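You operate a simulated robot arm through the tools that you are given. There is no shell and no other tool. Be economical: measure what you need, move in short steps, check, and stop when the job is done.

You are at the controls of a simulated two-armed robot. One attempt, no reset.

## Task
Lift the red tray down with both hands, then share out the juice.
Fine: the tray goes on the table; about 80 ml from the tall bottle into the glass and about 80 ml into the yellow cup, both stay on the tray; bottle back.

The check looks at the end state, three seconds after you hand in, the way a careful person would. Anything else that was tipped, shoved, dropped, spilled or broken makes it a failure.

## Robot
Two 7-joint arms with two-finger parallel grippers on one trunk, on a base that drives. Base frame: it is fixed to the floor where the robot stands at the start and does not move with it; the origin is under the middle of the robot, x ahead of it, y to its left, z up. Lengths are in cm, angles in degrees, forces in N, time in s.
The left shoulder is at the start at [7, 16.3, 134.5], the right one opposite. With the tool pointing down near the work surface each hand reaches from about 10 to 84 cm from the robot's upright axis, wherever it stands, measured 20 degrees to its own side. Places, roughly: open end of the work table [70, -70, 80]; red tray inside [70, 0, 110]; tall bottle [75, -100, 75]. Payload 3.43 kg a hand.
Tool frame (each hand has its own): the origin (TCP) lies between the finger pads and is the grasp point; the fingertips stand 3.4 cm ahead of it; z points along the fingers, y is the line along which they close. The gripper opens to 12.8 cm. The fingers are 2.4 cm wide and 1.2 cm thick; the gripper's body (4.8 by 13 cm) begins 9.6 cm behind the TCP.
Orientation is that of the tool frame in the base frame, as [roll, pitch, yaw] about the fixed x, y, z axes, in that order (R = Rz(yaw) Ry(pitch) Rx(roll)). With the fingers straight down and closing along the base's y, the tool's x points along the base's -x, its y along +y and its z along -z.

## Interface
- The arms move only by the tool drive_tool. It takes "left_deltas", "right_deltas" or both (then of equal length, played together; a hand with none holds still); each is a list of rows, each a list of 7 numbers: the shift along the base's x, y, z in cm, then the turn, a rotation vector about the base's x, y, z in degrees, then the opening, from 0 (shut) to 1 (fully open). In form: [[tx, ty, tz, wx, wy, wz, hand], ...]. A call has 1 to 20 rows; each row shifts and turns the commanded pose from where the row before left it. Rows are played at 5 a second. More than 5 cm and 8.6 degrees between two rows, or a gripper value outside its range, and nothing of the call is played. A pose out of reach is approached as far as the arm can. The call stops where the force on the tool passes 40 N (or 10 N more than at its start, if that is more) or the arm is blocked; 0.2 s more then pass. Each finger travels about 15.3 cm/s and halts on what it meets, pressing with about 24 N; the grip force reading is that of the motor and also rises with nothing between the fingers. The clock runs only during rows and for 0.2 s after the last one: add rows that do not move to give the fingers time. It gives the time, the measured TCP pose, the force on the tool (base axes), the opening and the grip force at its end, in the units of the frame above (readings bear some noise).
- Cameras (640 x 400 px; columns grow to the right, rows downward): "scene" is now at [12.84, -4.1, 158]; the picture's right is [-0.47, -0.89, 0.00], its down [-0.44, 0.23, -0.87] and it looks along [0.77, -0.40, -0.50] (base axes); focal length 219 px, centre (320, 200). "left" rides on the left gripper at [-3.6, 0, -9.8] in its tool frame; the picture's right is [0.00, -1.00, 0.00], its down [0.97, 0.00, -0.24] and it looks along [0.24, 0.00, 0.97] (tool axes); focal length 218 px, centre (320, 200). "right" rides on the right gripper at [-3.6, 0, -9.8] in its tool frame; the picture's right is [0.00, -1.00, 0.00], its down [0.97, 0.00, -0.24] and it looks along [0.24, 0.00, 0.97] (tool axes); focal length 218 px, centre (320, 200). There is no depth. A picture from a camera that has moved, and an enlarged one, comes with that camera's place and axes in the base frame and with its lens.
- get_image(camera): a new picture of that camera. The clock stands still meanwhile.
- raise_lower(by): slides the trunk up (or, below 0, down) by that many cm; the arms and the scene camera ride with it, the base frame stays. It gives what a move gives, with no picture.
- steer(legs): drives the robot by 1 to 6 legs, each [ahead, left, turn to the left] in cm, cm and degrees, along the robot's own axes; the way and the turn of a leg run together, so that a leg with both is an arc; at most 150 cm and 180 degrees a leg. The arms and the cameras ride along, it lands a little off, and it stops where it bumps. It gives what a move gives.
- pan_tilt(pan, tilt): turns the head with the scene camera to pan (to the left, within 86 degrees either way) and tilt (down, from -29 to 69), counted from straight ahead of the robot. It gives what a move gives.
- zoom(camera, box): a new picture of the part [left, top, right, bottom] of that camera's present view, enlarged. The clock stands still meanwhile.
- job_done(): hands the job in; it is judged then, once.

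Go step by step. Nothing tells you exact positions but the pictures and the camera data: compare them with the known pose of the tool, close in by small moves and look again before you grip or let go. The budget is 120 turns and 88 pictures, counting those below and the enlarged ones. Unless the task says otherwise, let go and move clear before handing in, and close with one line.

The tools are called as name(argument=value, ...) on one line, values as JSON. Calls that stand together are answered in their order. drive_tool: Moves the arms, as the interface text tells. Its arguments: {"type":"object","properties":{"left_deltas":{"type":"array","items":{"type":"array","items":{"type":"number"}}},"right_deltas":{"type":"array","items":{"type":"array","items":{"type":"number"}}}},"required":[]} The other tools are called the same way: raise_lower (by) slides the trunk up or down; steer (legs) drives the base; pan_tilt (pan, tilt) turns the head that bears the scene camera; get_image (camera) takes a picture; zoom (camera, box) takes an enlarged picture of a part of a camera's view; job_done () hands the job in.

At the start:

```text
time: 0.0
left_eef_pos: [52.08, -4.76, 147.0]
left_tcp_rot: [-180.0, 0.0, -179.9]
left_force: [-0.4, -0.1, -0.1]
left_grip_width: 12.8
left_gripper_force: 0.0
right_eef_pos: [33.13, -47.67, 150.54]
right_tcp_rot: [-179.9, 0.1, 180.0]
right_force: [0.3, 0.0, 0.0]
right_grip_width: 12.81
right_gripper_force: 0.0
trunk travel left (down, up): [-82.5, 11.5]
robot x, y, heading: [0.0, -0.07, -0.3]
head pan, tilt: [-27.8, 30.0]
```

scene: 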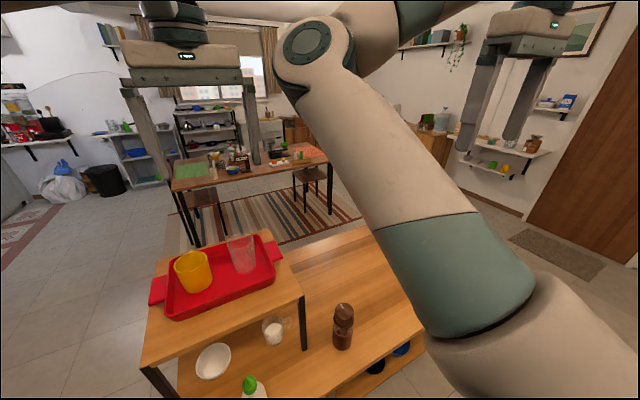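
right: 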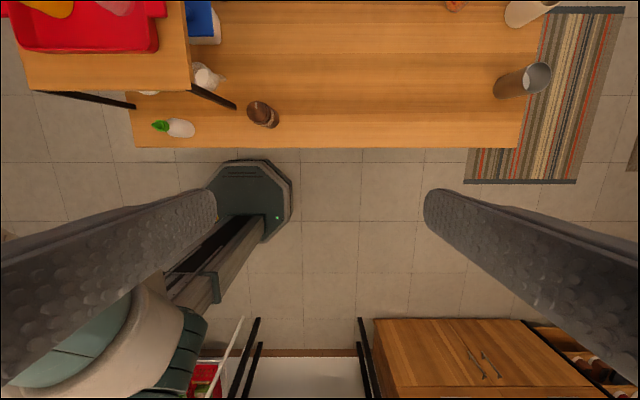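
left: 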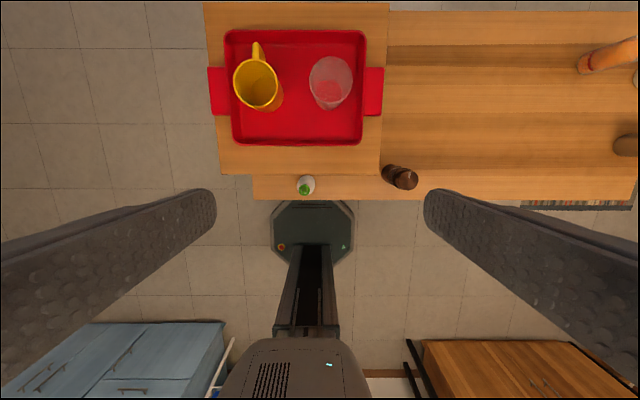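

The tray with the cup and glass sits on a raised stand, with handles at y of about ±15 and x of about 66. I'll look closer at the tray, the stand and the table, and turn the head to find the bottle.

zoom(camera="scene", box=[130, 210, 330, 335])

zoom(camera="left", box=[190, 0, 430, 200])

pan_tilt(pan=-50, tilt=35)

get_image(camera="scene")

```text
3.20 times, centred on (230, 272) of scene
camera zoom: at [12.84, -4.1, 158.0], right [-0.47, -0.89, 0.0], down [-0.44, 0.23, -0.87], along [0.77, -0.4, -0.5], focal length 702 px, centre (608, -32)
```

zoom: 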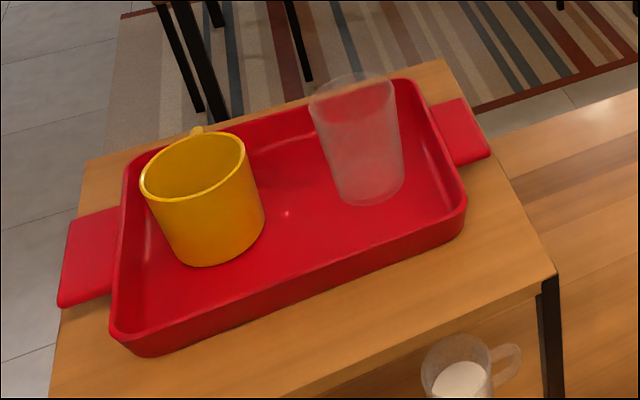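

```text
2.00 times, centred on (310, 100) of left
camera zoom: at [55.49, -4.64, 156.67], right [0.0, -1.0, 0.0], down [-0.97, 0.0, 0.24], along [-0.24, 0.0, -0.97], focal length 436 px, centre (340, 400)
```

zoom: 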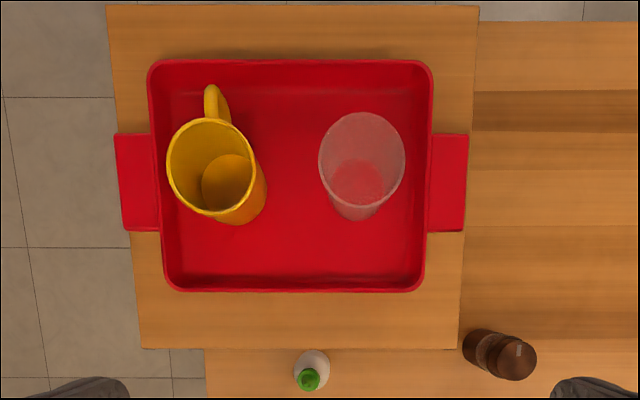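

```text
time: 0.9
left_eef_pos: [51.95, -4.82, 146.93]
left_tcp_rot: [180.0, -0.1, -179.9]
left_force: [-0.2, 0.4, 0.4]
left_grip_width: 12.82
left_gripper_force: 0.1
right_eef_pos: [32.99, -47.54, 150.47]
right_tcp_rot: [-179.9, -0.1, -180.0]
right_force: [-0.2, -1.0, 0.0]
right_grip_width: 12.8
right_gripper_force: 0.0
trunk travel left (down, up): [-82.5, 11.5]
robot x, y, heading: [0.01, -0.2, 0.1]
head pan, tilt: [-50.0, 35.0]
```

```text
82 pictures are left
camera scene: at [10.5, -6.63, 157.23], right [-0.77, -0.64, 0.0], down [-0.37, 0.44, -0.82], along [0.53, -0.63, -0.57], focal length 219 px, centre (320, 200)
```

scene: 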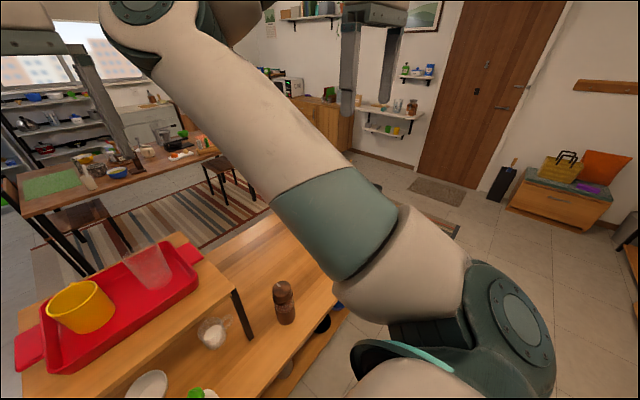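

The handles are at z of about 110 and x 61.6–70, about 8.5 cm wide, on a stand whose top is at z of about 106. I'll send the right hand out to look at the open end of the table before planning the carry.

drive_tool(right_deltas=[[4, -4.5, 0, 0, 0, 0, 1], [4, -4.5, 0, 0, 0, 0, 1], [4, -4.5, 0, 0, 0, 0, 1], [4, -4.5, 0, 0, 0, 0, 1], [0, -4.5, 0, 0, 0, 0, 1], [0, 0, 0, 0, 0, 0, 1]])

get_image(camera="right")

get_image(camera="scene")

```text
refused: row 1 steps farther than a row can; nothing moved
```

```text
81 pictures are left
camera right: at [36.66, -47.71, 160.29], right [0.0, -1.0, 0.0], down [-0.97, 0.0, 0.24], along [-0.24, 0.0, -0.97], focal length 218 px, centre (320, 200)
```

right: 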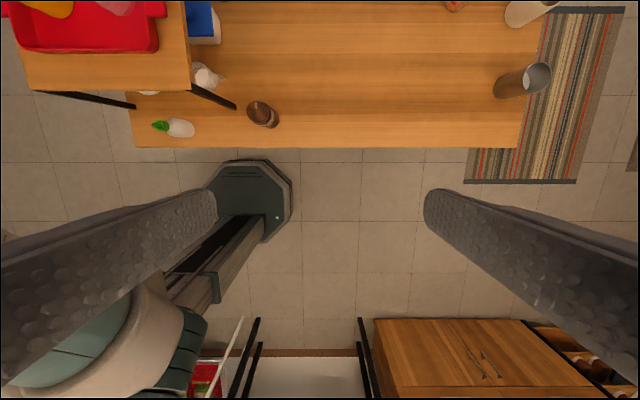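

```text
80 pictures are left
camera scene: at [10.5, -6.63, 157.23], right [-0.77, -0.64, 0.0], down [-0.37, 0.44, -0.82], along [0.53, -0.63, -0.57], focal length 219 px, centre (320, 200)
```

scene: 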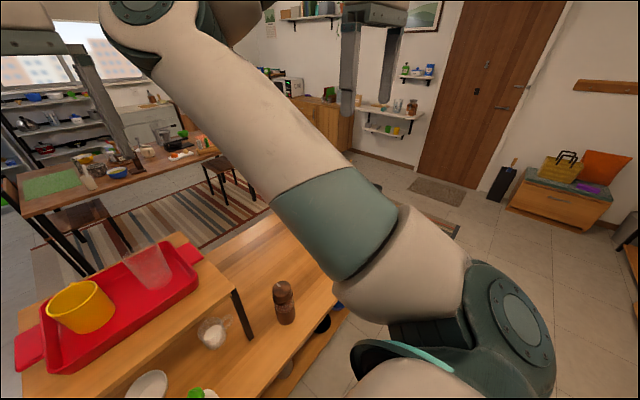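

The step was too long (5 cm total per row is the limit), so I'll use smaller steps.

drive_tool(right_deltas=[[3, -3.5, 0, 0, 0, 0, 1], [3, -3.5, 0, 0, 0, 0, 1], [3, -3.5, 0, 0, 0, 0, 1], [3, -3.5, 0, 0, 0, 0, 1], [3, -3.5, 0, 0, 0, 0, 1], [3, -3.5, 0, 0, 0, 0, 1], [0, -4, 0, 0, 0, 0, 1], [0, 0, 0, 0, 0, 0, 1]])

get_image(camera="right")

```text
time: 2.7
left_eef_pos: [52.09, -4.69, 146.79]
left_tcp_rot: [-180.0, 0.0, -179.9]
left_force: [0.6, 0.1, 0.0]
left_grip_width: 12.81
left_gripper_force: 0.1
right_eef_pos: [50.89, -72.57, 150.8]
right_tcp_rot: [-179.9, 0.1, 180.0]
right_force: [-0.1, 0.4, 0.1]
right_grip_width: 12.78
right_gripper_force: 0.1
trunk travel left (down, up): [-82.5, 11.5]
robot x, y, heading: [-0.07, 0.11, -0.1]
head pan, tilt: [-50.0, 35.0]
```

```text
79 pictures are left
camera right: at [54.52, -72.64, 160.53], right [0.0, -1.0, 0.0], down [-0.97, 0.0, 0.24], along [-0.24, 0.0, -0.97], focal length 218 px, centre (320, 200)
```

right: 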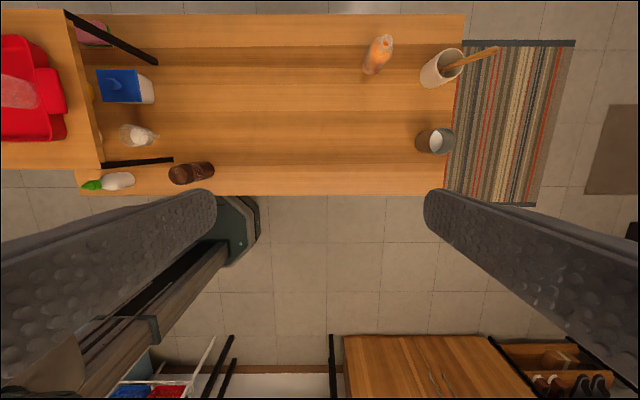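

The bottle of orange juice stands at about (80, -90), and the table runs x 36–95 and y down to -121. The tray can go at about (66, -60). Next I'll turn both hands to close along x and bring them above the handles.

drive_tool(left_deltas=[[1.27, 1.84, 0, 0, 0, 8.18, 1], [1.27, 1.84, 0, 0, 0, 8.18, 1], [1.27, 1.84, 0, 0, 0, 8.18, 1], [1.27, 1.84, 0, 0, 0, 8.18, 1], [1.27, 1.84, 0, 0, 0, 8.18, 1], [1.27, 1.84, 0, 0, 0, 8.18, 1], [1.27, 1.84, 0, 0, 0, 8.18, 1], [1.27, 1.84, 0, 0, 0, 8.18, 1], [1.27, 1.84, 0, 0, 0, 8.18, 1], [1.27, 1.84, 0, 0, 0, 8.18, 1], [1.27, 1.84, 0, 0, 0, 8.18, 1], [0, 0, 0, 0, 0, 0, 1]], right_deltas=[[1.36, 4.33, 0, 0, 0, -8.18, 1], [1.36, 4.33, 0, 0, 0, -8.18, 1], [1.36, 4.33, 0, 0, 0, -8.18, 1], [1.36, 4.33, 0, 0, 0, -8.18, 1], [1.36, 4.33, 0, 0, 0, -8.18, 1], [1.36, 4.33, 0, 0, 0, -8.18, 1], [1.36, 4.33, 0, 0, 0, -8.18, 1], [1.36, 4.33, 0, 0, 0, -8.18, 1], [1.36, 4.33, 0, 0, 0, -8.18, 1], [1.36, 4.33, 0, 0, 0, -8.18, 1], [1.36, 4.33, 0, 0, 0, -8.18, 1], [0, 0, 0, 0, 0, 0, 1]])

get_image(camera="right")

get_image(camera="left")

```text
time: 5.3
left_eef_pos: [65.79, 15.69, 146.69]
left_tcp_rot: [-180.0, -0.1, -89.9]
left_force: [-0.9, -0.1, 1.0]
left_grip_width: 12.78
left_gripper_force: 0.2
right_eef_pos: [44.52, -40.26, 140.28]
right_tcp_rot: [-180.0, 0.1, 90.3]
right_force: [0.3, 0.1, -0.5]
right_grip_width: 12.79
right_gripper_force: 0.1
right hand out of reach, approached as far as the arm can: row 7, 8, 9, 10, 11
trunk travel left (down, up): [-82.5, 11.5]
robot x, y, heading: [-0.18, 0.16, -0.1]
head pan, tilt: [-50.0, 35.0]
```

```text
78 pictures are left
camera right: at [44.54, -43.87, 150.0], right [-1.0, 0.0, 0.0], down [0.0, 0.97, 0.24], along [0.0, 0.24, -0.97], focal length 218 px, centre (320, 200)
```

right: 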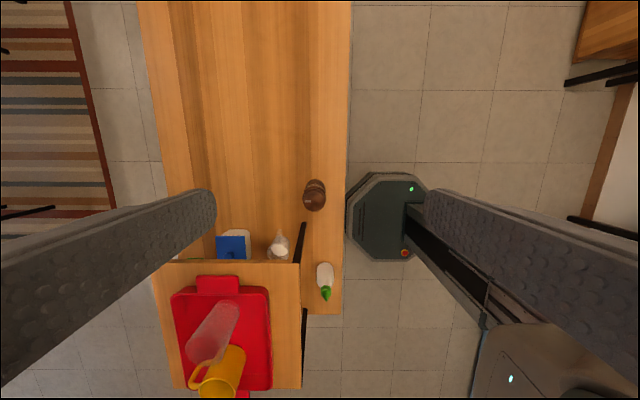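

```text
77 pictures are left
camera left: at [65.75, 19.34, 156.6], right [1.0, 0.0, 0.0], down [0.0, -0.97, 0.24], along [0.0, -0.24, -0.97], focal length 218 px, centre (320, 200)
```

left: 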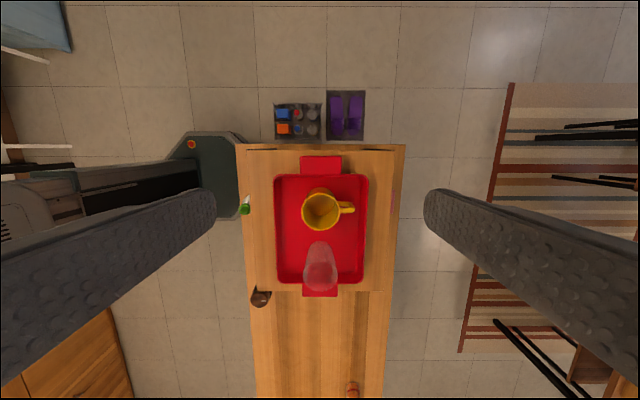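

The left hand is in place, but the right arm stopped short. I'll nudge it toward its target at a lower height.

drive_tool(right_deltas=[[1, 0, -3, 0, 0, 0, 1], [1, 0, -3, 0, 0, 0, 1], [0, 0, 0, 0, 0, 0, 1], [0, 0, 0, 0, 0, 0, 1]])

```text
time: 6.3
left_eef_pos: [65.86, 15.58, 146.77]
left_tcp_rot: [-179.9, 0.0, -89.9]
left_force: [0.5, 0.3, 0.8]
left_grip_width: 12.82
left_gripper_force: 0.0
right_eef_pos: [46.37, -40.64, 134.1]
right_tcp_rot: [-180.0, 0.1, 90.1]
right_force: [0.0, 0.2, 0.5]
right_grip_width: 12.79
right_gripper_force: 0.1
trunk travel left (down, up): [-82.5, 11.5]
robot x, y, heading: [-0.01, 0.06, 0.1]
head pan, tilt: [-50.0, 35.0]
```

drive_tool(right_deltas=[[3.25, 2.6, 0, 0, 0, 0, 1], [3.25, 2.6, 0, 0, 0, 0, 1], [3.25, 2.6, 0, 0, 0, 0, 1], [3.25, 2.6, 0, 0, 0, 0, 1], [3.25, 2.6, 0, 0, 0, 0, 1], [3.25, 2.6, 0, 0, 0, 0, 1], [0, 0, 0, 0, 0, 0, 1]])

get_image(camera="right")

```text
time: 7.9
left_eef_pos: [65.89, 15.64, 146.79]
left_tcp_rot: [179.9, 0.1, -89.9]
left_force: [-0.2, -0.1, -0.9]
left_grip_width: 12.79
left_gripper_force: 0.1
right_eef_pos: [46.13, -39.77, 133.48]
right_tcp_rot: [-180.0, 0.1, 90.2]
right_force: [0.4, 0.3, 0.5]
right_grip_width: 12.79
right_gripper_force: 0.0
right hand out of reach, approached as far as the arm can: row 1, 2, 3, 4, 5, 6
trunk travel left (down, up): [-82.5, 11.5]
robot x, y, heading: [0.32, 0.08, 0.0]
head pan, tilt: [-50.0, 35.0]
```

```text
76 pictures are left
camera right: at [46.14, -43.34, 143.22], right [-1.0, 0.0, 0.0], down [0.0, 0.97, 0.24], along [0.0, 0.24, -0.97], focal length 218 px, centre (320, 200)
```

right: 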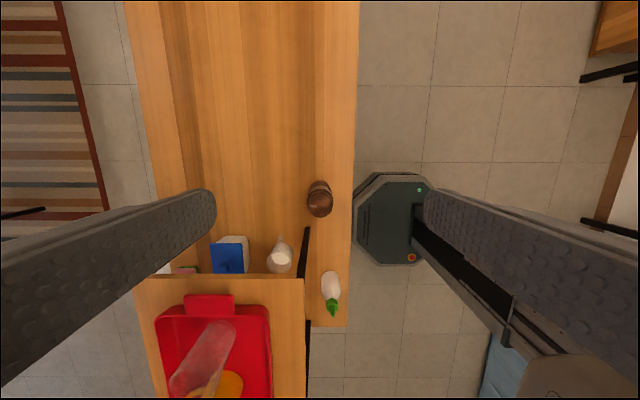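

The right arm is at a joint limit with this wrist turn. I'll turn it the other way, toward yaw -90 with the camera inward.

drive_tool(right_deltas=[[0, -1, 0.5, 0, 0, 8.2, 1], [0, -1, 0.5, 0, 0, 8.2, 1], [0, -1, 0.5, 0, 0, 8.2, 1], [0, -1, 0.5, 0, 0, 8.2, 1], [0, 0, 0.5, 0, 0, 8.2, 1], [0, 0, 0.5, 0, 0, 8.2, 1], [0, 0, 0.5, 0, 0, 8.2, 1], [0, 0, 0.5, 0, 0, 8.2, 1], [1, 0, 0.5, 0, 0, 8.2, 1], [1, 0, 0.5, 0, 0, 8.2, 1], [1, 0, 0.5, 0, 0, 8.2, 1], [1, 0, 0, 0, 0, 8.2, 1], [1, 0, 0, 0, 0, 8.2, 1], [1, 0, 0, 0, 0, 8.2, 1], [1, 0, 0, 0, 0, 8.2, 1], [1, 0, 0, 0, 0, 8.2, 1], [1, 0, 0, 0, 0, 8.2, 1], [1, 0, 0, 0, 0, 8.2, 1], [1, 0, 0, 0, 0, 8.2, 1], [1, 0, 0, 0, 0, 8.2, 1]])

```text
time: 12.1
left_eef_pos: [65.84, 15.46, 146.88]
left_tcp_rot: [180.0, 0.0, -89.9]
left_force: [0.1, 0.1, -0.4]
left_grip_width: 12.81
left_gripper_force: 0.0
right_eef_pos: [58.05, -43.71, 138.84]
right_tcp_rot: [-180.0, -0.1, -106.0]
right_force: [-0.1, -0.4, 0.3]
right_grip_width: 12.79
right_gripper_force: 0.1
trunk travel left (down, up): [-82.5, 11.5]
robot x, y, heading: [0.17, 0.52, -0.0]
head pan, tilt: [-50.0, 35.0]
```

drive_tool(right_deltas=[[1.6, 3.8, 0, 0, 0, 8, 1], [1.6, 3.8, 0, 0, 0, 8, 1], [1.6, 3.8, 0, 0, 0, 0, 1], [1.6, 3.8, 0, 0, 0, 0, 1], [1.6, 3.8, 0, 0, 0, 0, 1], [0, 0, 0, 0, 0, 0, 1]])

get_image(camera="right")

pan_tilt(pan=0, tilt=38)

get_image(camera="scene")

```text
time: 13.5
left_eef_pos: [65.78, 15.58, 146.85]
left_tcp_rot: [180.0, 0.0, -89.9]
left_force: [-0.5, -0.1, -0.2]
left_grip_width: 12.78
left_gripper_force: 0.0
right_eef_pos: [64.75, -33.59, 137.67]
right_tcp_rot: [180.0, 0.1, -90.0]
right_force: [-0.1, -0.4, -0.5]
right_grip_width: 12.82
right_gripper_force: 0.0
right hand out of reach, approached as far as the arm can: row 3, 4, 5
trunk travel left (down, up): [-82.5, 11.5]
robot x, y, heading: [0.21, 0.13, -0.1]
head pan, tilt: [-50.0, 35.0]
```

```text
75 pictures are left
camera right: at [64.59, -30.1, 147.43], right [1.0, 0.0, 0.0], down [0.0, -0.97, 0.24], along [0.0, -0.24, -0.97], focal length 218 px, centre (320, 200)
```

right: 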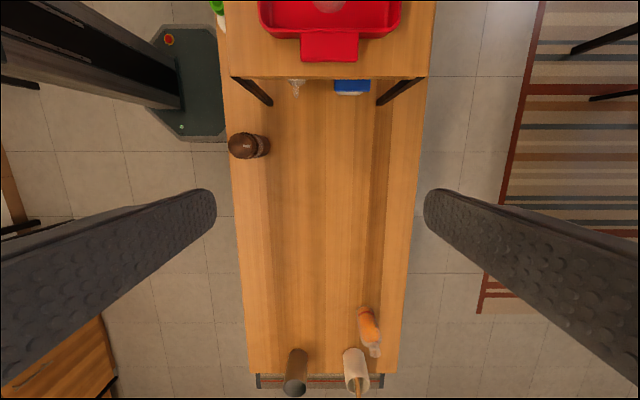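

```text
time: 14.6
left_eef_pos: [65.91, 15.45, 146.77]
left_tcp_rot: [-179.9, 0.0, -89.9]
left_force: [-0.3, 0.3, -1.1]
left_grip_width: 12.82
left_gripper_force: 0.1
right_eef_pos: [64.63, -33.64, 137.62]
right_tcp_rot: [-179.9, -0.1, -90.1]
right_force: [-1.5, 0.2, -0.1]
right_grip_width: 12.8
right_gripper_force: 0.1
trunk travel left (down, up): [-82.5, 11.5]
robot x, y, heading: [-0.02, 0.05, 0.1]
head pan, tilt: [0.0, 38.0]
```

```text
74 pictures are left
camera scene: at [13.48, 0.11, 156.77], right [0.0, -1.0, 0.0], down [-0.62, 0.0, -0.79], along [0.79, 0.0, -0.62], focal length 219 px, centre (320, 200)
```

scene: 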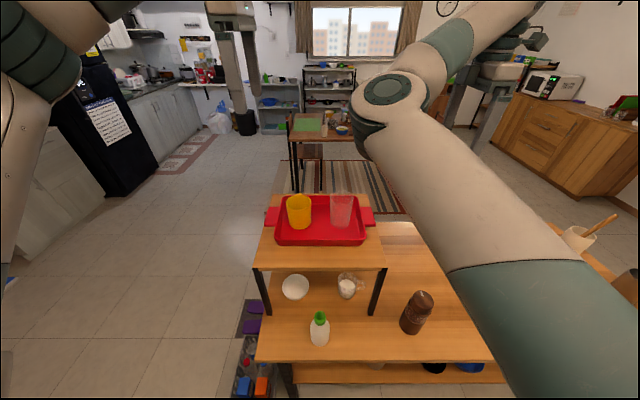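

The right elbow is folded inward and high. I'll lower the right hand first, then try moving in.

drive_tool(right_deltas=[[0, 0, -4, 0, 0, 0, 1], [0, 0, -4, 0, 0, 0, 1], [0, 0, -4, 0, 0, 0, 1], [0, 0, -4, 0, 0, 0, 1], [0, 3, 0, 0, 0, 0, 1], [0, 3, 0, 0, 0, 0, 1], [0, 0, 0, 0, 0, 0, 1]])

```text
time: 16.2
left_eef_pos: [65.91, 15.47, 146.85]
left_tcp_rot: [179.9, 0.0, -89.9]
left_force: [-0.6, -0.1, -0.6]
left_grip_width: 12.79
left_gripper_force: 0.0
right_eef_pos: [68.48, -32.13, 121.54]
right_tcp_rot: [180.0, 0.1, -90.0]
right_force: [0.4, 0.1, -0.8]
right_grip_width: 12.8
right_gripper_force: 0.0
right hand out of reach, approached as far as the arm can: row 1, 2, 5, 6
trunk travel left (down, up): [-82.5, 11.5]
robot x, y, heading: [-0.15, -0.16, 0.0]
head pan, tilt: [0.0, 38.0]
```

The right arm reaches rel. y of about -33 at best this way. Shifting the base left by 20 cm could solve it, so I'll first test whether the left arm reaches rel. y of about -6 in this orientation.

drive_tool(left_deltas=[[0, -4, 0, 0, 0, 0, 1], [0, -4, 0, 0, 0, 0, 1], [0, -4, 0, 0, 0, 0, 1], [0, -4, 0, 0, 0, 0, 1], [0, -4, 0, 0, 0, 0, 1], [0, -4, 0, 0, 0, 0, 1], [0, 0, -4, 0, 0, 0, 1], [0, 0, -4, 0, 0, 0, 1], [0, 0, -4, 0, 0, 0, 1], [0, 0, 0, 0, 0, 0, 1]])

```text
time: 18.4
left_eef_pos: [65.91, -8.15, 134.86]
left_tcp_rot: [180.0, 0.0, -90.0]
left_force: [-0.5, 0.3, 0.0]
left_grip_width: 12.83
left_gripper_force: 0.1
right_eef_pos: [68.54, -32.11, 121.5]
right_tcp_rot: [-180.0, 0.2, -90.0]
right_force: [0.3, 0.6, -0.2]
right_grip_width: 12.81
right_gripper_force: 0.0
trunk travel left (down, up): [-82.5, 11.5]
robot x, y, heading: [0.13, -0.02, 0.2]
head pan, tilt: [0.0, 38.0]
```

The left arm reaches. I'll pull the right hand out to y -42, then drive left by 22.

drive_tool(right_deltas=[[-0.7, -3, 1, 0, 0, 0, 1], [-0.7, -3, 1, 0, 0, 0, 1], [-0.7, -3, 1, 0, 0, 0, 1], [-0.7, -3, 1, 0, 0, 0, 1], [0, 0, 0, 0, 0, 0, 1]])

steer(legs=[[0, 22.5, 0]])

get_image(camera="left")

get_image(camera="right")

```text
time: 19.6
left_eef_pos: [65.9, -8.3, 134.91]
left_tcp_rot: [-180.0, 0.0, -90.0]
left_force: [1.1, 0.5, -0.2]
left_grip_width: 12.82
left_gripper_force: 0.0
right_eef_pos: [65.64, -44.05, 125.65]
right_tcp_rot: [180.0, 0.0, -90.1]
right_force: [-0.4, -0.3, 0.6]
right_grip_width: 12.78
right_gripper_force: 0.0
trunk travel left (down, up): [-82.5, 11.5]
robot x, y, heading: [0.07, -0.32, -0.1]
head pan, tilt: [0.0, 38.0]
```

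```text
time: 21.3
left_eef_pos: [66.04, 13.5, 134.88]
left_tcp_rot: [180.0, 0.2, -90.1]
left_force: [-0.9, 0.7, -0.1]
left_grip_width: 12.81
left_gripper_force: 0.1
right_eef_pos: [65.66, -22.25, 125.58]
right_tcp_rot: [-179.8, 0.1, -90.0]
right_force: [0.5, -0.5, -0.2]
right_grip_width: 12.8
right_gripper_force: 0.0
trunk travel left (down, up): [-82.5, 11.5]
robot x, y, heading: [0.15, 22.04, -0.1]
head pan, tilt: [0.0, 38.0]
```

```text
73 pictures are left
camera left: at [65.92, 17.2, 144.59], right [1.0, 0.0, 0.0], down [0.0, -0.97, 0.24], along [0.0, -0.24, -0.97], focal length 218 px, centre (320, 200)
```

left: 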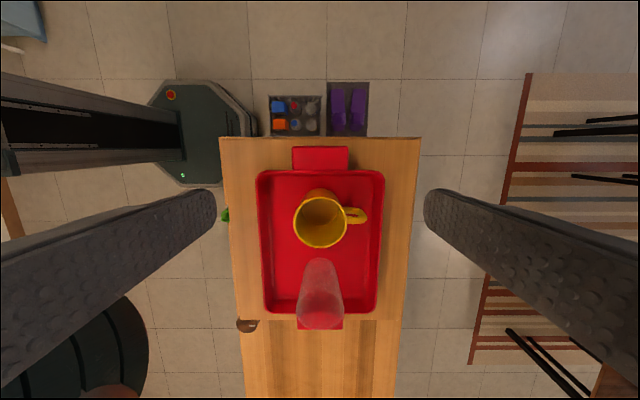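

```text
72 pictures are left
camera right: at [65.68, -18.64, 135.35], right [1.0, 0.0, 0.0], down [0.0, -0.97, 0.24], along [0.0, -0.24, -0.97], focal length 218 px, centre (320, 200)
```

right: 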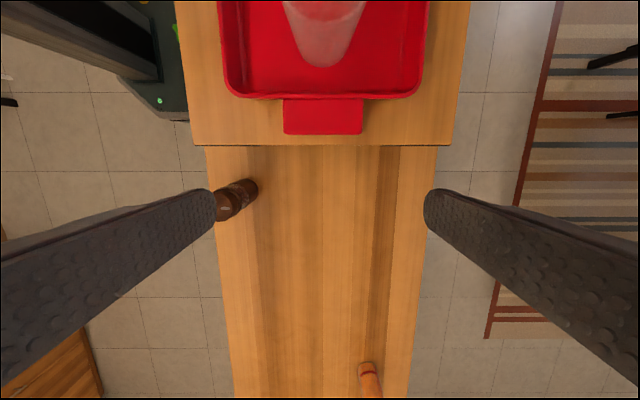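

The handles are centred at about (65.9, 15.2) and (66.0, -15.5). I'll line up over them and descend to z of about 113.

drive_tool(left_deltas=[[0, 0.9, 0, 0, 0, 0, 1], [0, 0.9, 0, 0, 0, 0, 1], [0, 0, -3.65, 0, 0, 0, 1], [0, 0, -3.65, 0, 0, 0, 1], [0, 0, -3.65, 0, 0, 0, 1], [0, 0, -3.65, 0, 0, 0, 1], [0, 0, -3.65, 0, 0, 0, 1], [0, 0, -3.65, 0, 0, 0, 1], [0, 0, 0, 0, 0, 0, 1]], right_deltas=[[0.1, 3.4, 0, 0, 0, 0, 1], [0.1, 3.4, 0, 0, 0, 0, 1], [0, 0, -2.1, 0, 0, 0, 1], [0, 0, -2.1, 0, 0, 0, 1], [0, 0, -2.1, 0, 0, 0, 1], [0, 0, -2.1, 0, 0, 0, 1], [0, 0, -2.1, 0, 0, 0, 1], [0, 0, -2.1, 0, 0, 0, 1], [0, 0, 0, 0, 0, 0, 1]])

get_image(camera="left")

get_image(camera="right")

pan_tilt(pan=-18, tilt=38)

get_image(camera="scene")

```text
time: 23.3
left_eef_pos: [65.78, 15.53, 113.23]
left_tcp_rot: [-179.9, 0.2, -90.1]
left_force: [-1.0, 0.3, -0.4]
left_grip_width: 12.8
left_gripper_force: 0.1
right_eef_pos: [65.75, -15.27, 112.86]
right_tcp_rot: [-179.9, -0.1, -89.9]
right_force: [-0.1, -0.4, -0.5]
right_grip_width: 12.79
right_gripper_force: 0.1
trunk travel left (down, up): [-82.5, 11.5]
robot x, y, heading: [-0.01, 22.27, 0.1]
head pan, tilt: [0.0, 38.0]
```

```text
71 pictures are left
camera left: at [65.72, 19.27, 122.97], right [1.0, 0.0, 0.0], down [0.0, -0.97, 0.24], along [0.0, -0.24, -0.97], focal length 218 px, centre (320, 200)
```

left: 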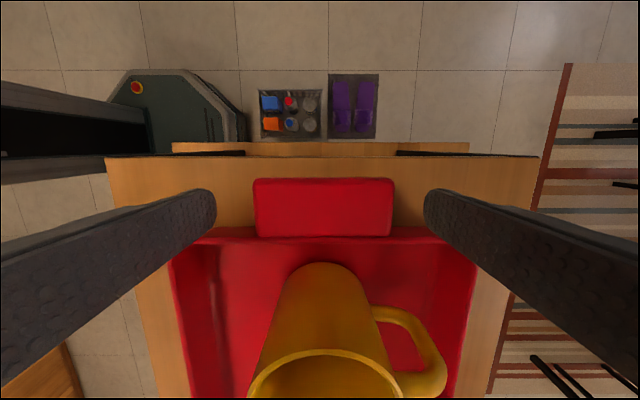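

```text
70 pictures are left
camera right: at [65.84, -11.66, 122.76], right [1.0, 0.0, 0.0], down [0.0, -0.97, 0.24], along [0.0, -0.24, -0.97], focal length 218 px, centre (320, 200)
```

right: 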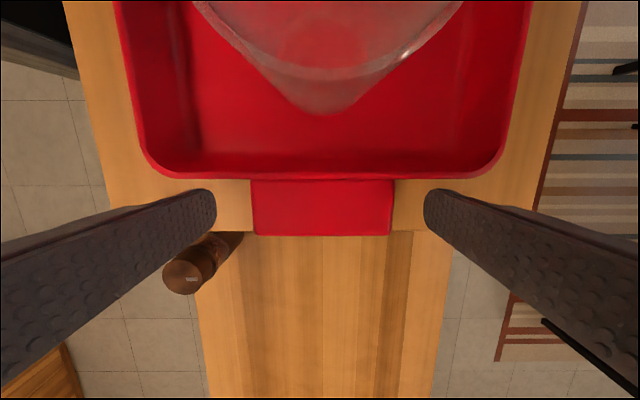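

```text
time: 24.1
left_eef_pos: [65.84, 15.69, 113.22]
left_tcp_rot: [179.9, 0.0, -89.9]
left_force: [-0.2, -1.1, -0.1]
left_grip_width: 12.8
left_gripper_force: 0.1
right_eef_pos: [65.88, -15.21, 113.04]
right_tcp_rot: [179.9, 0.0, -90.0]
right_force: [0.5, 0.4, 0.1]
right_grip_width: 12.81
right_gripper_force: 0.2
trunk travel left (down, up): [-82.5, 11.5]
robot x, y, heading: [-0.04, 22.15, 0.2]
head pan, tilt: [-18.0, 38.0]
```

```text
69 pictures are left
camera scene: at [13.06, 19.58, 156.77], right [-0.31, -0.95, 0.0], down [-0.59, 0.19, -0.79], along [0.75, -0.24, -0.62], focal length 219 px, centre (320, 200)
```

scene: 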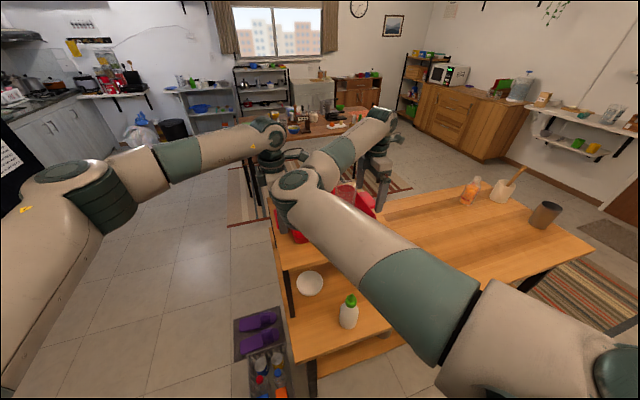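

Both hands straddle the handles at z of about 113, and the handle tops are at about 109.8. I'll shift the right hand out 0.8 for clearance from the glass, lower both to about 110.3 and close.

drive_tool(left_deltas=[[0, 0, 0, 0, 0, 0, 1], [0, 0, -1.5, 0, 0, 0, 1], [0, 0, -1.4, 0, 0, 0, 1], [0, 0, 0, 0, 0, 0, 1]], right_deltas=[[0, -0.8, 0, 0, 0, 0, 1], [0, 0, -1.4, 0, 0, 0, 1], [0, 0, -1.3, 0, 0, 0, 1], [0, 0, 0, 0, 0, 0, 1]])

get_image(camera="right")

```text
time: 25.1
left_eef_pos: [65.93, 15.61, 110.08]
left_tcp_rot: [180.0, 0.1, -90.0]
left_force: [-0.1, 0.3, -0.4]
left_grip_width: 12.77
left_gripper_force: 0.0
right_eef_pos: [65.72, -16.09, 110.4]
right_tcp_rot: [-179.9, 0.0, -90.0]
right_force: [0.0, -1.0, 1.0]
right_grip_width: 12.8
right_gripper_force: 0.2
trunk travel left (down, up): [-82.5, 11.5]
robot x, y, heading: [-0.03, 22.05, -0.1]
head pan, tilt: [-18.0, 38.0]
```

```text
68 pictures are left
camera right: at [65.77, -12.58, 120.12], right [1.0, 0.0, 0.0], down [0.0, -0.97, 0.24], along [0.0, -0.24, -0.97], focal length 218 px, centre (320, 200)
```

right: 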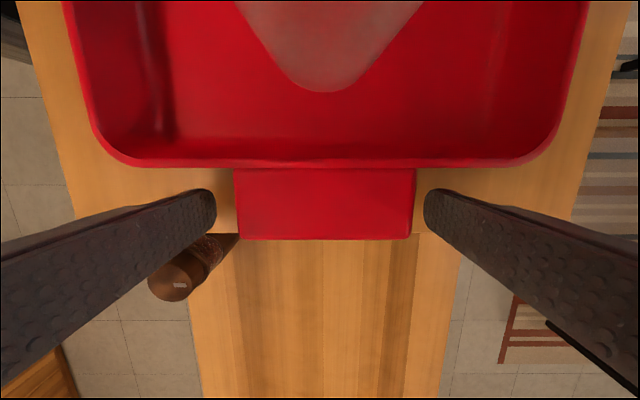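

Handles are between the fingers; closing both grippers.

drive_tool(left_deltas=[[0, 0, 0, 0, 0, 0, 0.75], [0, 0, 0, 0, 0, 0, 0.7], [0, 0, 0, 0, 0, 0, 0.65], [0, 0, 0, 0, 0, 0, 0.5], [0, 0, 0, 0, 0, 0, 0.2], [0, 0, 0, 0, 0, 0, 0]], right_deltas=[[0, 0, 0, 0, 0, 0, 0.75], [0, 0, 0, 0, 0, 0, 0.7], [0, 0, 0, 0, 0, 0, 0.65], [0, 0, 0, 0, 0, 0, 0.5], [0, 0, 0, 0, 0, 0, 0.2], [0, 0, 0, 0, 0, 0, 0]])

get_image(camera="left")

```text
time: 26.5
left_eef_pos: [65.97, 15.59, 110.08]
left_tcp_rot: [180.0, 0.0, -90.1]
left_force: [-0.4, 0.1, -1.1]
left_grip_width: 8.96
left_gripper_force: 24.0
right_eef_pos: [65.9, -16.11, 110.35]
right_tcp_rot: [180.0, 0.1, -90.0]
right_force: [2.8, 0.5, -0.2]
right_grip_width: 8.97
right_gripper_force: 23.7
trunk travel left (down, up): [-82.5, 11.5]
robot x, y, heading: [0.1, 22.22, -0.2]
head pan, tilt: [-18.0, 38.0]
```

```text
67 pictures are left
camera left: at [65.9, 19.3, 119.83], right [1.0, 0.0, 0.0], down [0.0, -0.97, 0.24], along [0.0, -0.24, -0.97], focal length 218 px, centre (320, 200)
```

left: 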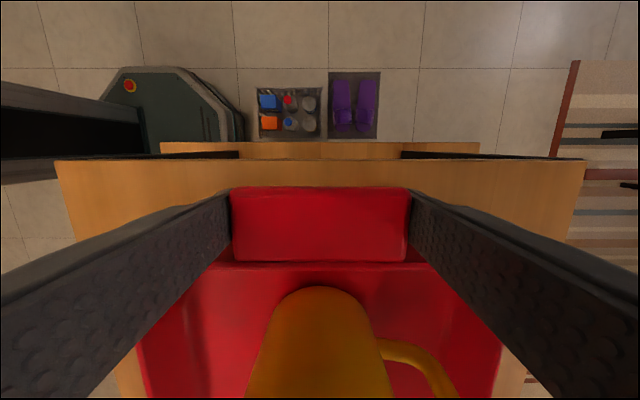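

Both handles are gripped at 9 cm. I'll lift slowly and check level and grip.

drive_tool(left_deltas=[[0, 0, 0.5, 0, 0, 0, 0], [0, 0, 1, 0, 0, 0, 0], [0, 0, 1, 0, 0, 0, 0], [0, 0, 1, 0, 0, 0, 0], [0, 0, 0.5, 0, 0, 0, 0], [0, 0, 0, 0, 0, 0, 0]], right_deltas=[[0, 0, 0.5, 0, 0, 0, 0], [0, 0, 1, 0, 0, 0, 0], [0, 0, 1, 0, 0, 0, 0], [0, 0, 1, 0, 0, 0, 0], [0, 0, 0.5, 0, 0, 0, 0], [0, 0, 0, 0, 0, 0, 0]])

get_image(camera="left")

get_image(camera="right")

```text
time: 27.9
left_eef_pos: [66.02, 15.55, 114.05]
left_tcp_rot: [-180.0, 0.1, -90.0]
left_force: [-0.4, -0.6, -2.2]
left_grip_width: 8.99
left_gripper_force: 24.0
right_eef_pos: [65.81, -15.9, 114.32]
right_tcp_rot: [-179.9, 0.0, -90.0]
right_force: [0.5, -1.0, -4.9]
right_grip_width: 9.0
right_gripper_force: 24.3
trunk travel left (down, up): [-82.5, 11.5]
robot x, y, heading: [-0.52, 21.79, 0.0]
head pan, tilt: [-18.0, 38.0]
```

```text
66 pictures are left
camera left: at [66.06, 19.21, 123.75], right [1.0, 0.0, 0.0], down [0.0, -0.97, 0.24], along [0.0, -0.24, -0.97], focal length 218 px, centre (320, 200)
```

left: 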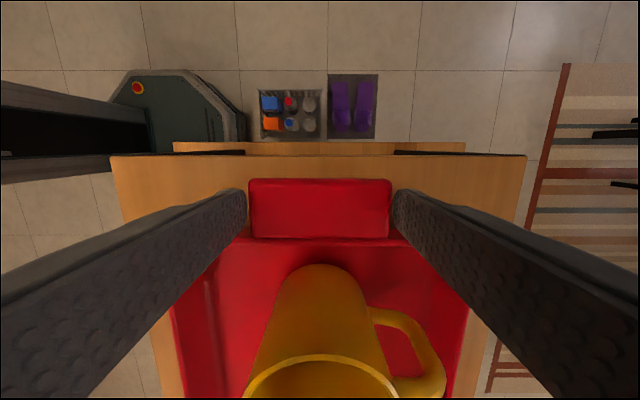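

```text
65 pictures are left
camera right: at [65.91, -12.42, 124.12], right [1.0, 0.0, 0.0], down [0.0, -0.97, 0.24], along [0.0, -0.24, -0.97], focal length 218 px, centre (320, 200)
```

right: 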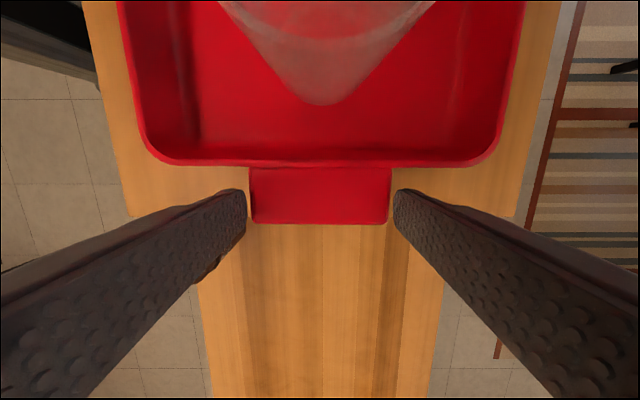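

The handles look to have slid down the fingers: the tray is only slightly up, or not up at all. I'll hold a moment and check from the head camera.

drive_tool(left_deltas=[[0, 0, 0, 0, 0, 0, 0], [0, 0, 0, 0, 0, 0, 0]], right_deltas=[[0, 0, 0, 0, 0, 0, 0], [0, 0, 0, 0, 0, 0, 0]])

zoom(camera="scene", box=[220, 150, 420, 275])

get_image(camera="left")

```text
time: 28.5
left_eef_pos: [66.14, 15.6, 114.0]
left_tcp_rot: [179.9, 0.0, -90.0]
left_force: [-1.1, -0.2, -0.6]
left_grip_width: 8.95
left_gripper_force: 24.0
right_eef_pos: [65.86, -16.03, 114.27]
right_tcp_rot: [-180.0, 0.2, -90.0]
right_force: [0.6, 0.7, -5.8]
right_grip_width: 8.97
right_gripper_force: 23.8
trunk travel left (down, up): [-82.5, 11.5]
robot x, y, heading: [0.27, 22.06, -0.0]
head pan, tilt: [-18.0, 38.0]
```

```text
3.20 times, centred on (320, 212) of scene
camera zoom: at [13.16, 19.53, 156.76], right [-0.31, -0.95, 0.0], down [-0.59, 0.19, -0.79], along [0.75, -0.24, -0.62], focal length 702 px, centre (320, 160)
```

zoom: 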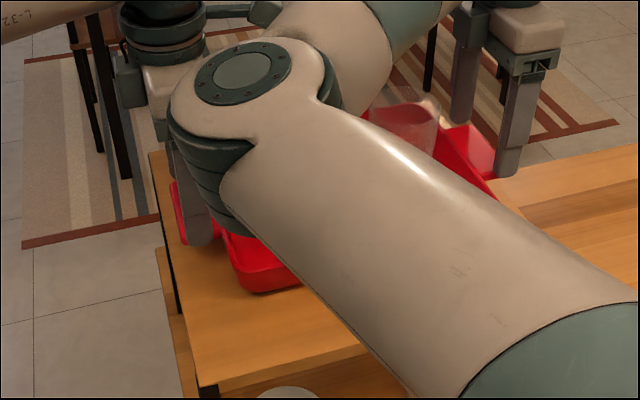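

```text
63 pictures are left
camera left: at [66.07, 19.21, 123.74], right [1.0, 0.0, 0.0], down [0.0, -0.97, 0.24], along [0.0, -0.24, -0.97], focal length 218 px, centre (320, 200)
```

left: 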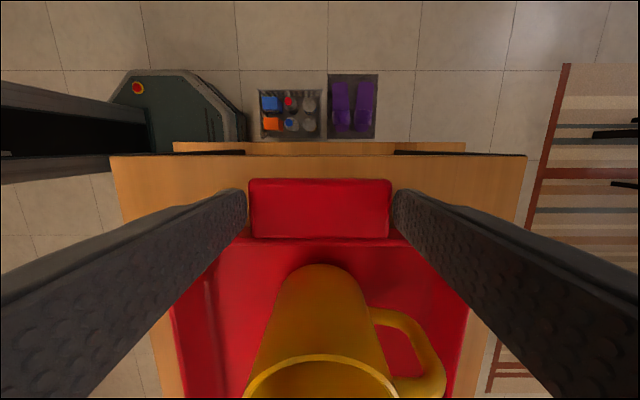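

The tray slipped about 3 cm along the pads. I'll go back down, regrip lower on the handle, and do a slow test lift while reading the forces.

drive_tool(left_deltas=[[0, 0, -0.7, 0, 0, 0, 0], [0, 0, -0.7, 0, 0, 0, 0], [0, 0, 0, 0, 0, 0, 0.72], [0, 0, 0, 0, 0, 0, 0.76], [0, 0, -1.4, 0, 0, 0, 0.76], [0, 0, -1.4, 0, 0, 0, 0.76], [0, 0, 0, 0, 0, 0, 0.76], [0, 0, 0, 0, 0, 0, 0.68], [0, 0, 0, 0, 0, 0, 0.3], [0, 0, 0, 0, 0, 0, 0], [0, 0, 0, 0, 0, 0, 0], [0, 0, 0, 0, 0, 0, 0]], right_deltas=[[0, 0, -0.7, 0, 0, 0, 0], [0, 0, -0.7, 0, 0, 0, 0], [0, 0, 0, 0, 0, 0, 0.72], [0, 0, 0, 0, 0, 0, 0.76], [0, 0, -1.5, 0, 0, 0, 0.76], [0, 0, -1.6, 0, 0, 0, 0.76], [0, 0, 0, 0, 0, 0, 0.76], [0, 0, 0, 0, 0, 0, 0.68], [0, 0, 0, 0, 0, 0, 0.3], [0, 0, 0, 0, 0, 0, 0], [0, 0, 0, 0, 0, 0, 0], [0, 0, 0, 0, 0, 0, 0]])

get_image(camera="left")

drive_tool(left_deltas=[[0, 0, 0.2, 0, 0, 0, 0], [0, 0, 0.2, 0, 0, 0, 0], [0, 0, 0.2, 0, 0, 0, 0], [0, 0, 0.2, 0, 0, 0, 0]], right_deltas=[[0, 0, 0.2, 0, 0, 0, 0], [0, 0, 0.2, 0, 0, 0, 0], [0, 0, 0.2, 0, 0, 0, 0], [0, 0, 0.2, 0, 0, 0, 0]])

get_image(camera="left")

```text
time: 31.1
left_eef_pos: [66.2, 15.75, 109.82]
left_tcp_rot: [-179.9, 0.1, -90.0]
left_force: [-2.1, 2.7, -0.5]
left_grip_width: 8.97
left_gripper_force: 23.8
right_eef_pos: [65.88, -15.94, 109.83]
right_tcp_rot: [180.0, 0.0, -90.1]
right_force: [1.4, -3.1, 0.3]
right_grip_width: 8.96
right_gripper_force: 24.0
trunk travel left (down, up): [-82.5, 11.5]
robot x, y, heading: [0.11, 22.11, -0.1]
head pan, tilt: [-18.0, 38.0]
```

```text
62 pictures are left
camera left: at [66.04, 19.28, 119.55], right [1.0, 0.0, 0.0], down [0.0, -0.97, 0.24], along [0.0, -0.24, -0.97], focal length 218 px, centre (320, 200)
```

left: 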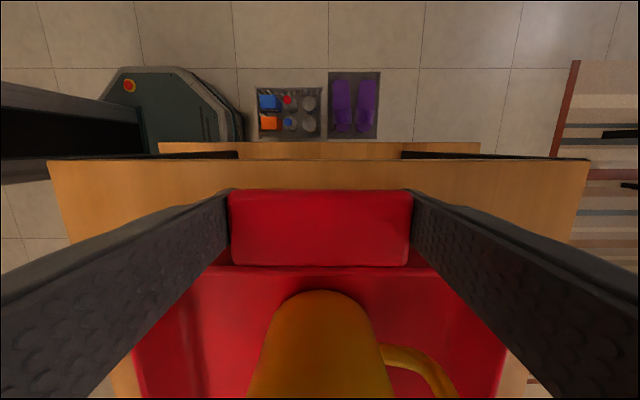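

```text
time: 32.1
left_eef_pos: [66.13, 15.59, 110.5]
left_tcp_rot: [180.0, 0.0, -90.1]
left_force: [-3.2, 3.9, -2.0]
left_grip_width: 8.98
left_gripper_force: 24.4
right_eef_pos: [65.85, -16.06, 110.55]
right_tcp_rot: [-180.0, 0.1, -90.1]
right_force: [3.8, -2.9, -4.5]
right_grip_width: 8.96
right_gripper_force: 23.7
trunk travel left (down, up): [-82.5, 11.5]
robot x, y, heading: [0.04, 22.43, -0.1]
head pan, tilt: [-18.0, 38.0]
```

```text
61 pictures are left
camera left: at [66.03, 19.29, 120.35], right [1.0, 0.0, 0.0], down [0.0, -0.97, 0.24], along [0.0, -0.24, -0.97], focal length 218 px, centre (320, 200)
```

left: 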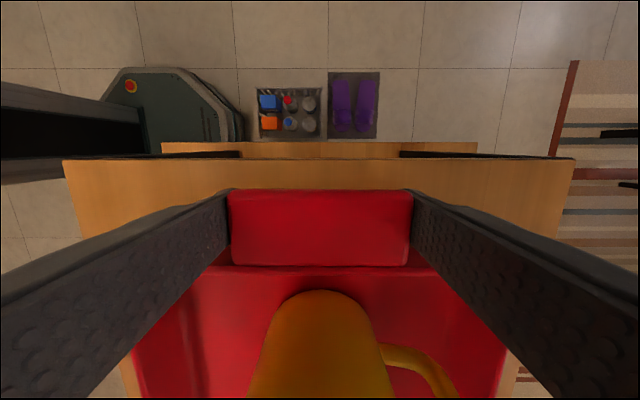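

Slow lifting works: the tray rises with the hands and the handle stays put in the left view. Continuing slowly.

drive_tool(left_deltas=[[0, 0, 0.25, 0, 0, 0, 0], [0, 0, 0.25, 0, 0, 0, 0], [0, 0, 0.25, 0, 0, 0, 0], [0, 0, 0.25, 0, 0, 0, 0], [0, 0, 0.25, 0, 0, 0, 0], [0, 0, 0.25, 0, 0, 0, 0], [0, 0, 0.25, 0, 0, 0, 0], [0, 0, 0.25, 0, 0, 0, 0]], right_deltas=[[0, 0, 0.25, 0, 0, 0, 0], [0, 0, 0.25, 0, 0, 0, 0], [0, 0, 0.25, 0, 0, 0, 0], [0, 0, 0.25, 0, 0, 0, 0], [0, 0, 0.25, 0, 0, 0, 0], [0, 0, 0.25, 0, 0, 0, 0], [0, 0, 0.25, 0, 0, 0, 0], [0, 0, 0.25, 0, 0, 0, 0]])

get_image(camera="left")

get_image(camera="right")

```text
time: 33.9
left_eef_pos: [66.04, 15.48, 112.44]
left_tcp_rot: [-179.9, 0.1, -89.9]
left_force: [4.0, 5.1, -4.3]
left_grip_width: 8.98
left_gripper_force: 23.9
right_eef_pos: [65.86, -16.0, 112.51]
right_tcp_rot: [179.9, 0.0, -90.0]
right_force: [-2.9, -4.9, -2.7]
right_grip_width: 8.97
right_gripper_force: 23.8
trunk travel left (down, up): [-82.5, 11.5]
robot x, y, heading: [0.1, 22.15, -0.0]
head pan, tilt: [-18.0, 38.0]
```

```text
60 pictures are left
camera left: at [66.0, 19.26, 122.3], right [1.0, 0.0, 0.0], down [0.0, -0.97, 0.24], along [0.0, -0.24, -0.97], focal length 218 px, centre (320, 200)
```

left: 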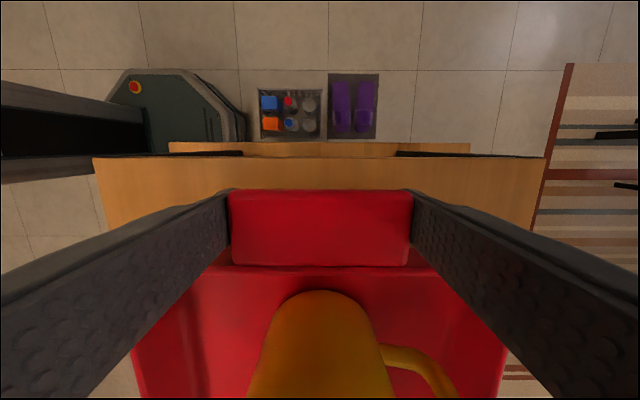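

```text
59 pictures are left
camera right: at [65.93, -12.42, 122.4], right [1.0, 0.0, 0.0], down [0.0, -0.97, 0.24], along [0.0, -0.24, -0.97], focal length 218 px, centre (320, 200)
```

right: 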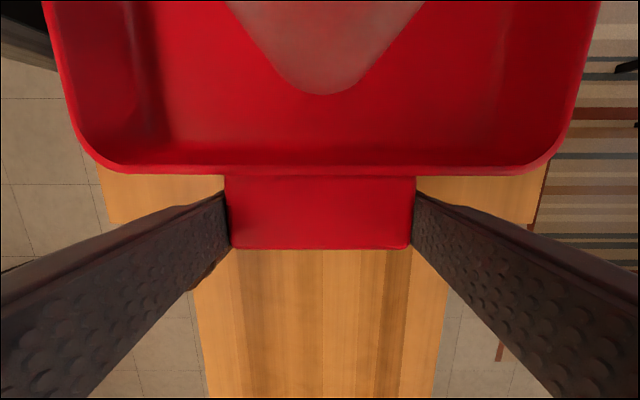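

Holding firmly. I'll lift a little more, then test a short 4 cm drive to the right.

drive_tool(left_deltas=[[0, 0, 0.3, 0, 0, 0, 0], [0, 0, 0.3, 0, 0, 0, 0], [0, 0, 0.3, 0, 0, 0, 0], [0, 0, 0.3, 0, 0, 0, 0], [0, 0, 0.3, 0, 0, 0, 0]], right_deltas=[[0, 0, 0.3, 0, 0, 0, 0], [0, 0, 0.3, 0, 0, 0, 0], [0, 0, 0.3, 0, 0, 0, 0], [0, 0, 0.3, 0, 0, 0, 0], [0, 0, 0.3, 0, 0, 0, 0]])

steer(legs=[[0, -4, 0]])

get_image(camera="right")

```text
time: 35.1
left_eef_pos: [66.04, 15.53, 114.0]
left_tcp_rot: [-179.9, 0.0, -90.0]
left_force: [2.9, 10.9, -4.6]
left_grip_width: 8.99
left_gripper_force: 24.0
right_eef_pos: [65.87, -15.91, 114.11]
right_tcp_rot: [-179.9, 0.0, -90.0]
right_force: [-1.5, -9.2, -2.3]
right_grip_width: 8.95
right_gripper_force: 23.9
trunk travel left (down, up): [-82.5, 11.5]
robot x, y, heading: [0.08, 21.83, 0.2]
head pan, tilt: [-18.0, 38.0]
```

```text
time: 36.0
left_eef_pos: [66.1, 12.63, 114.17]
left_tcp_rot: [180.0, -0.1, -89.8]
left_force: [-1.1, 14.8, -2.4]
left_grip_width: 8.96
left_gripper_force: 24.2
right_eef_pos: [66.1, -18.97, 114.44]
right_tcp_rot: [-180.0, -0.5, -89.9]
right_force: [3.4, -11.6, -2.3]
right_grip_width: 9.0
right_gripper_force: 23.7
trunk travel left (down, up): [-82.5, 11.5]
robot x, y, heading: [-0.18, 18.51, -0.1]
head pan, tilt: [-18.0, 38.0]
```

```text
58 pictures are left
camera right: at [66.05, -15.27, 124.1], right [1.0, 0.0, 0.0], down [0.0, -0.97, 0.25], along [0.0, -0.25, -0.97], focal length 218 px, centre (320, 200)
```

right: 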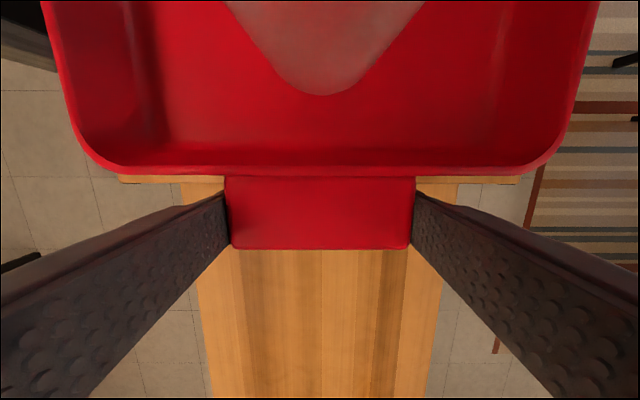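

The tray rides well. There is a growing squeeze along y, so I'll relieve it by spreading the hands slightly.

drive_tool(left_deltas=[[0, 0.1, 0, 0, 0, 0, 0], [0, 0.1, 0, 0, 0, 0, 0], [0, 0, 0, 0, 0, 0, 0]], right_deltas=[[0, -0.1, 0, 0, 0, 0, 0], [0, -0.1, 0, 0, 0, 0, 0], [0, 0, 0, 0, 0, 0, 0]])

steer(legs=[[0, -15, 0]])

get_image(camera="right")

```text
time: 36.8
left_eef_pos: [65.98, 11.96, 113.98]
left_tcp_rot: [180.0, 0.0, -90.0]
left_force: [-1.1, -20.9, -4.3]
left_grip_width: 8.95
left_gripper_force: 23.7
right_eef_pos: [66.11, -19.67, 113.96]
right_tcp_rot: [-180.0, 0.3, -89.7]
right_force: [-0.2, 19.0, -2.5]
right_grip_width: 8.99
right_gripper_force: 23.9
trunk travel left (down, up): [-82.5, 11.5]
robot x, y, heading: [0.26, 18.44, 0.2]
head pan, tilt: [-18.0, 38.0]
```

```text
time: 38.2
left_eef_pos: [66.08, -2.72, 114.02]
left_tcp_rot: [179.9, 0.0, -90.0]
left_force: [-1.7, -21.8, -2.7]
left_grip_width: 8.96
left_gripper_force: 23.9
right_eef_pos: [65.88, -34.58, 114.12]
right_tcp_rot: [-180.0, -0.1, -89.9]
right_force: [1.0, 22.6, -3.2]
right_grip_width: 8.97
right_gripper_force: 24.4
trunk travel left (down, up): [-82.5, 11.5]
robot x, y, heading: [0.2, 3.12, -0.2]
head pan, tilt: [-18.0, 38.0]
```

```text
57 pictures are left
camera right: at [65.91, -30.97, 123.94], right [1.0, 0.0, 0.0], down [0.0, -0.97, 0.24], along [0.0, -0.24, -0.97], focal length 218 px, centre (320, 200)
```

right: 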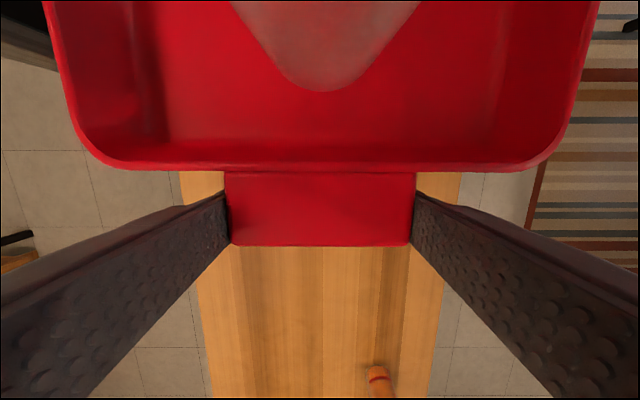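

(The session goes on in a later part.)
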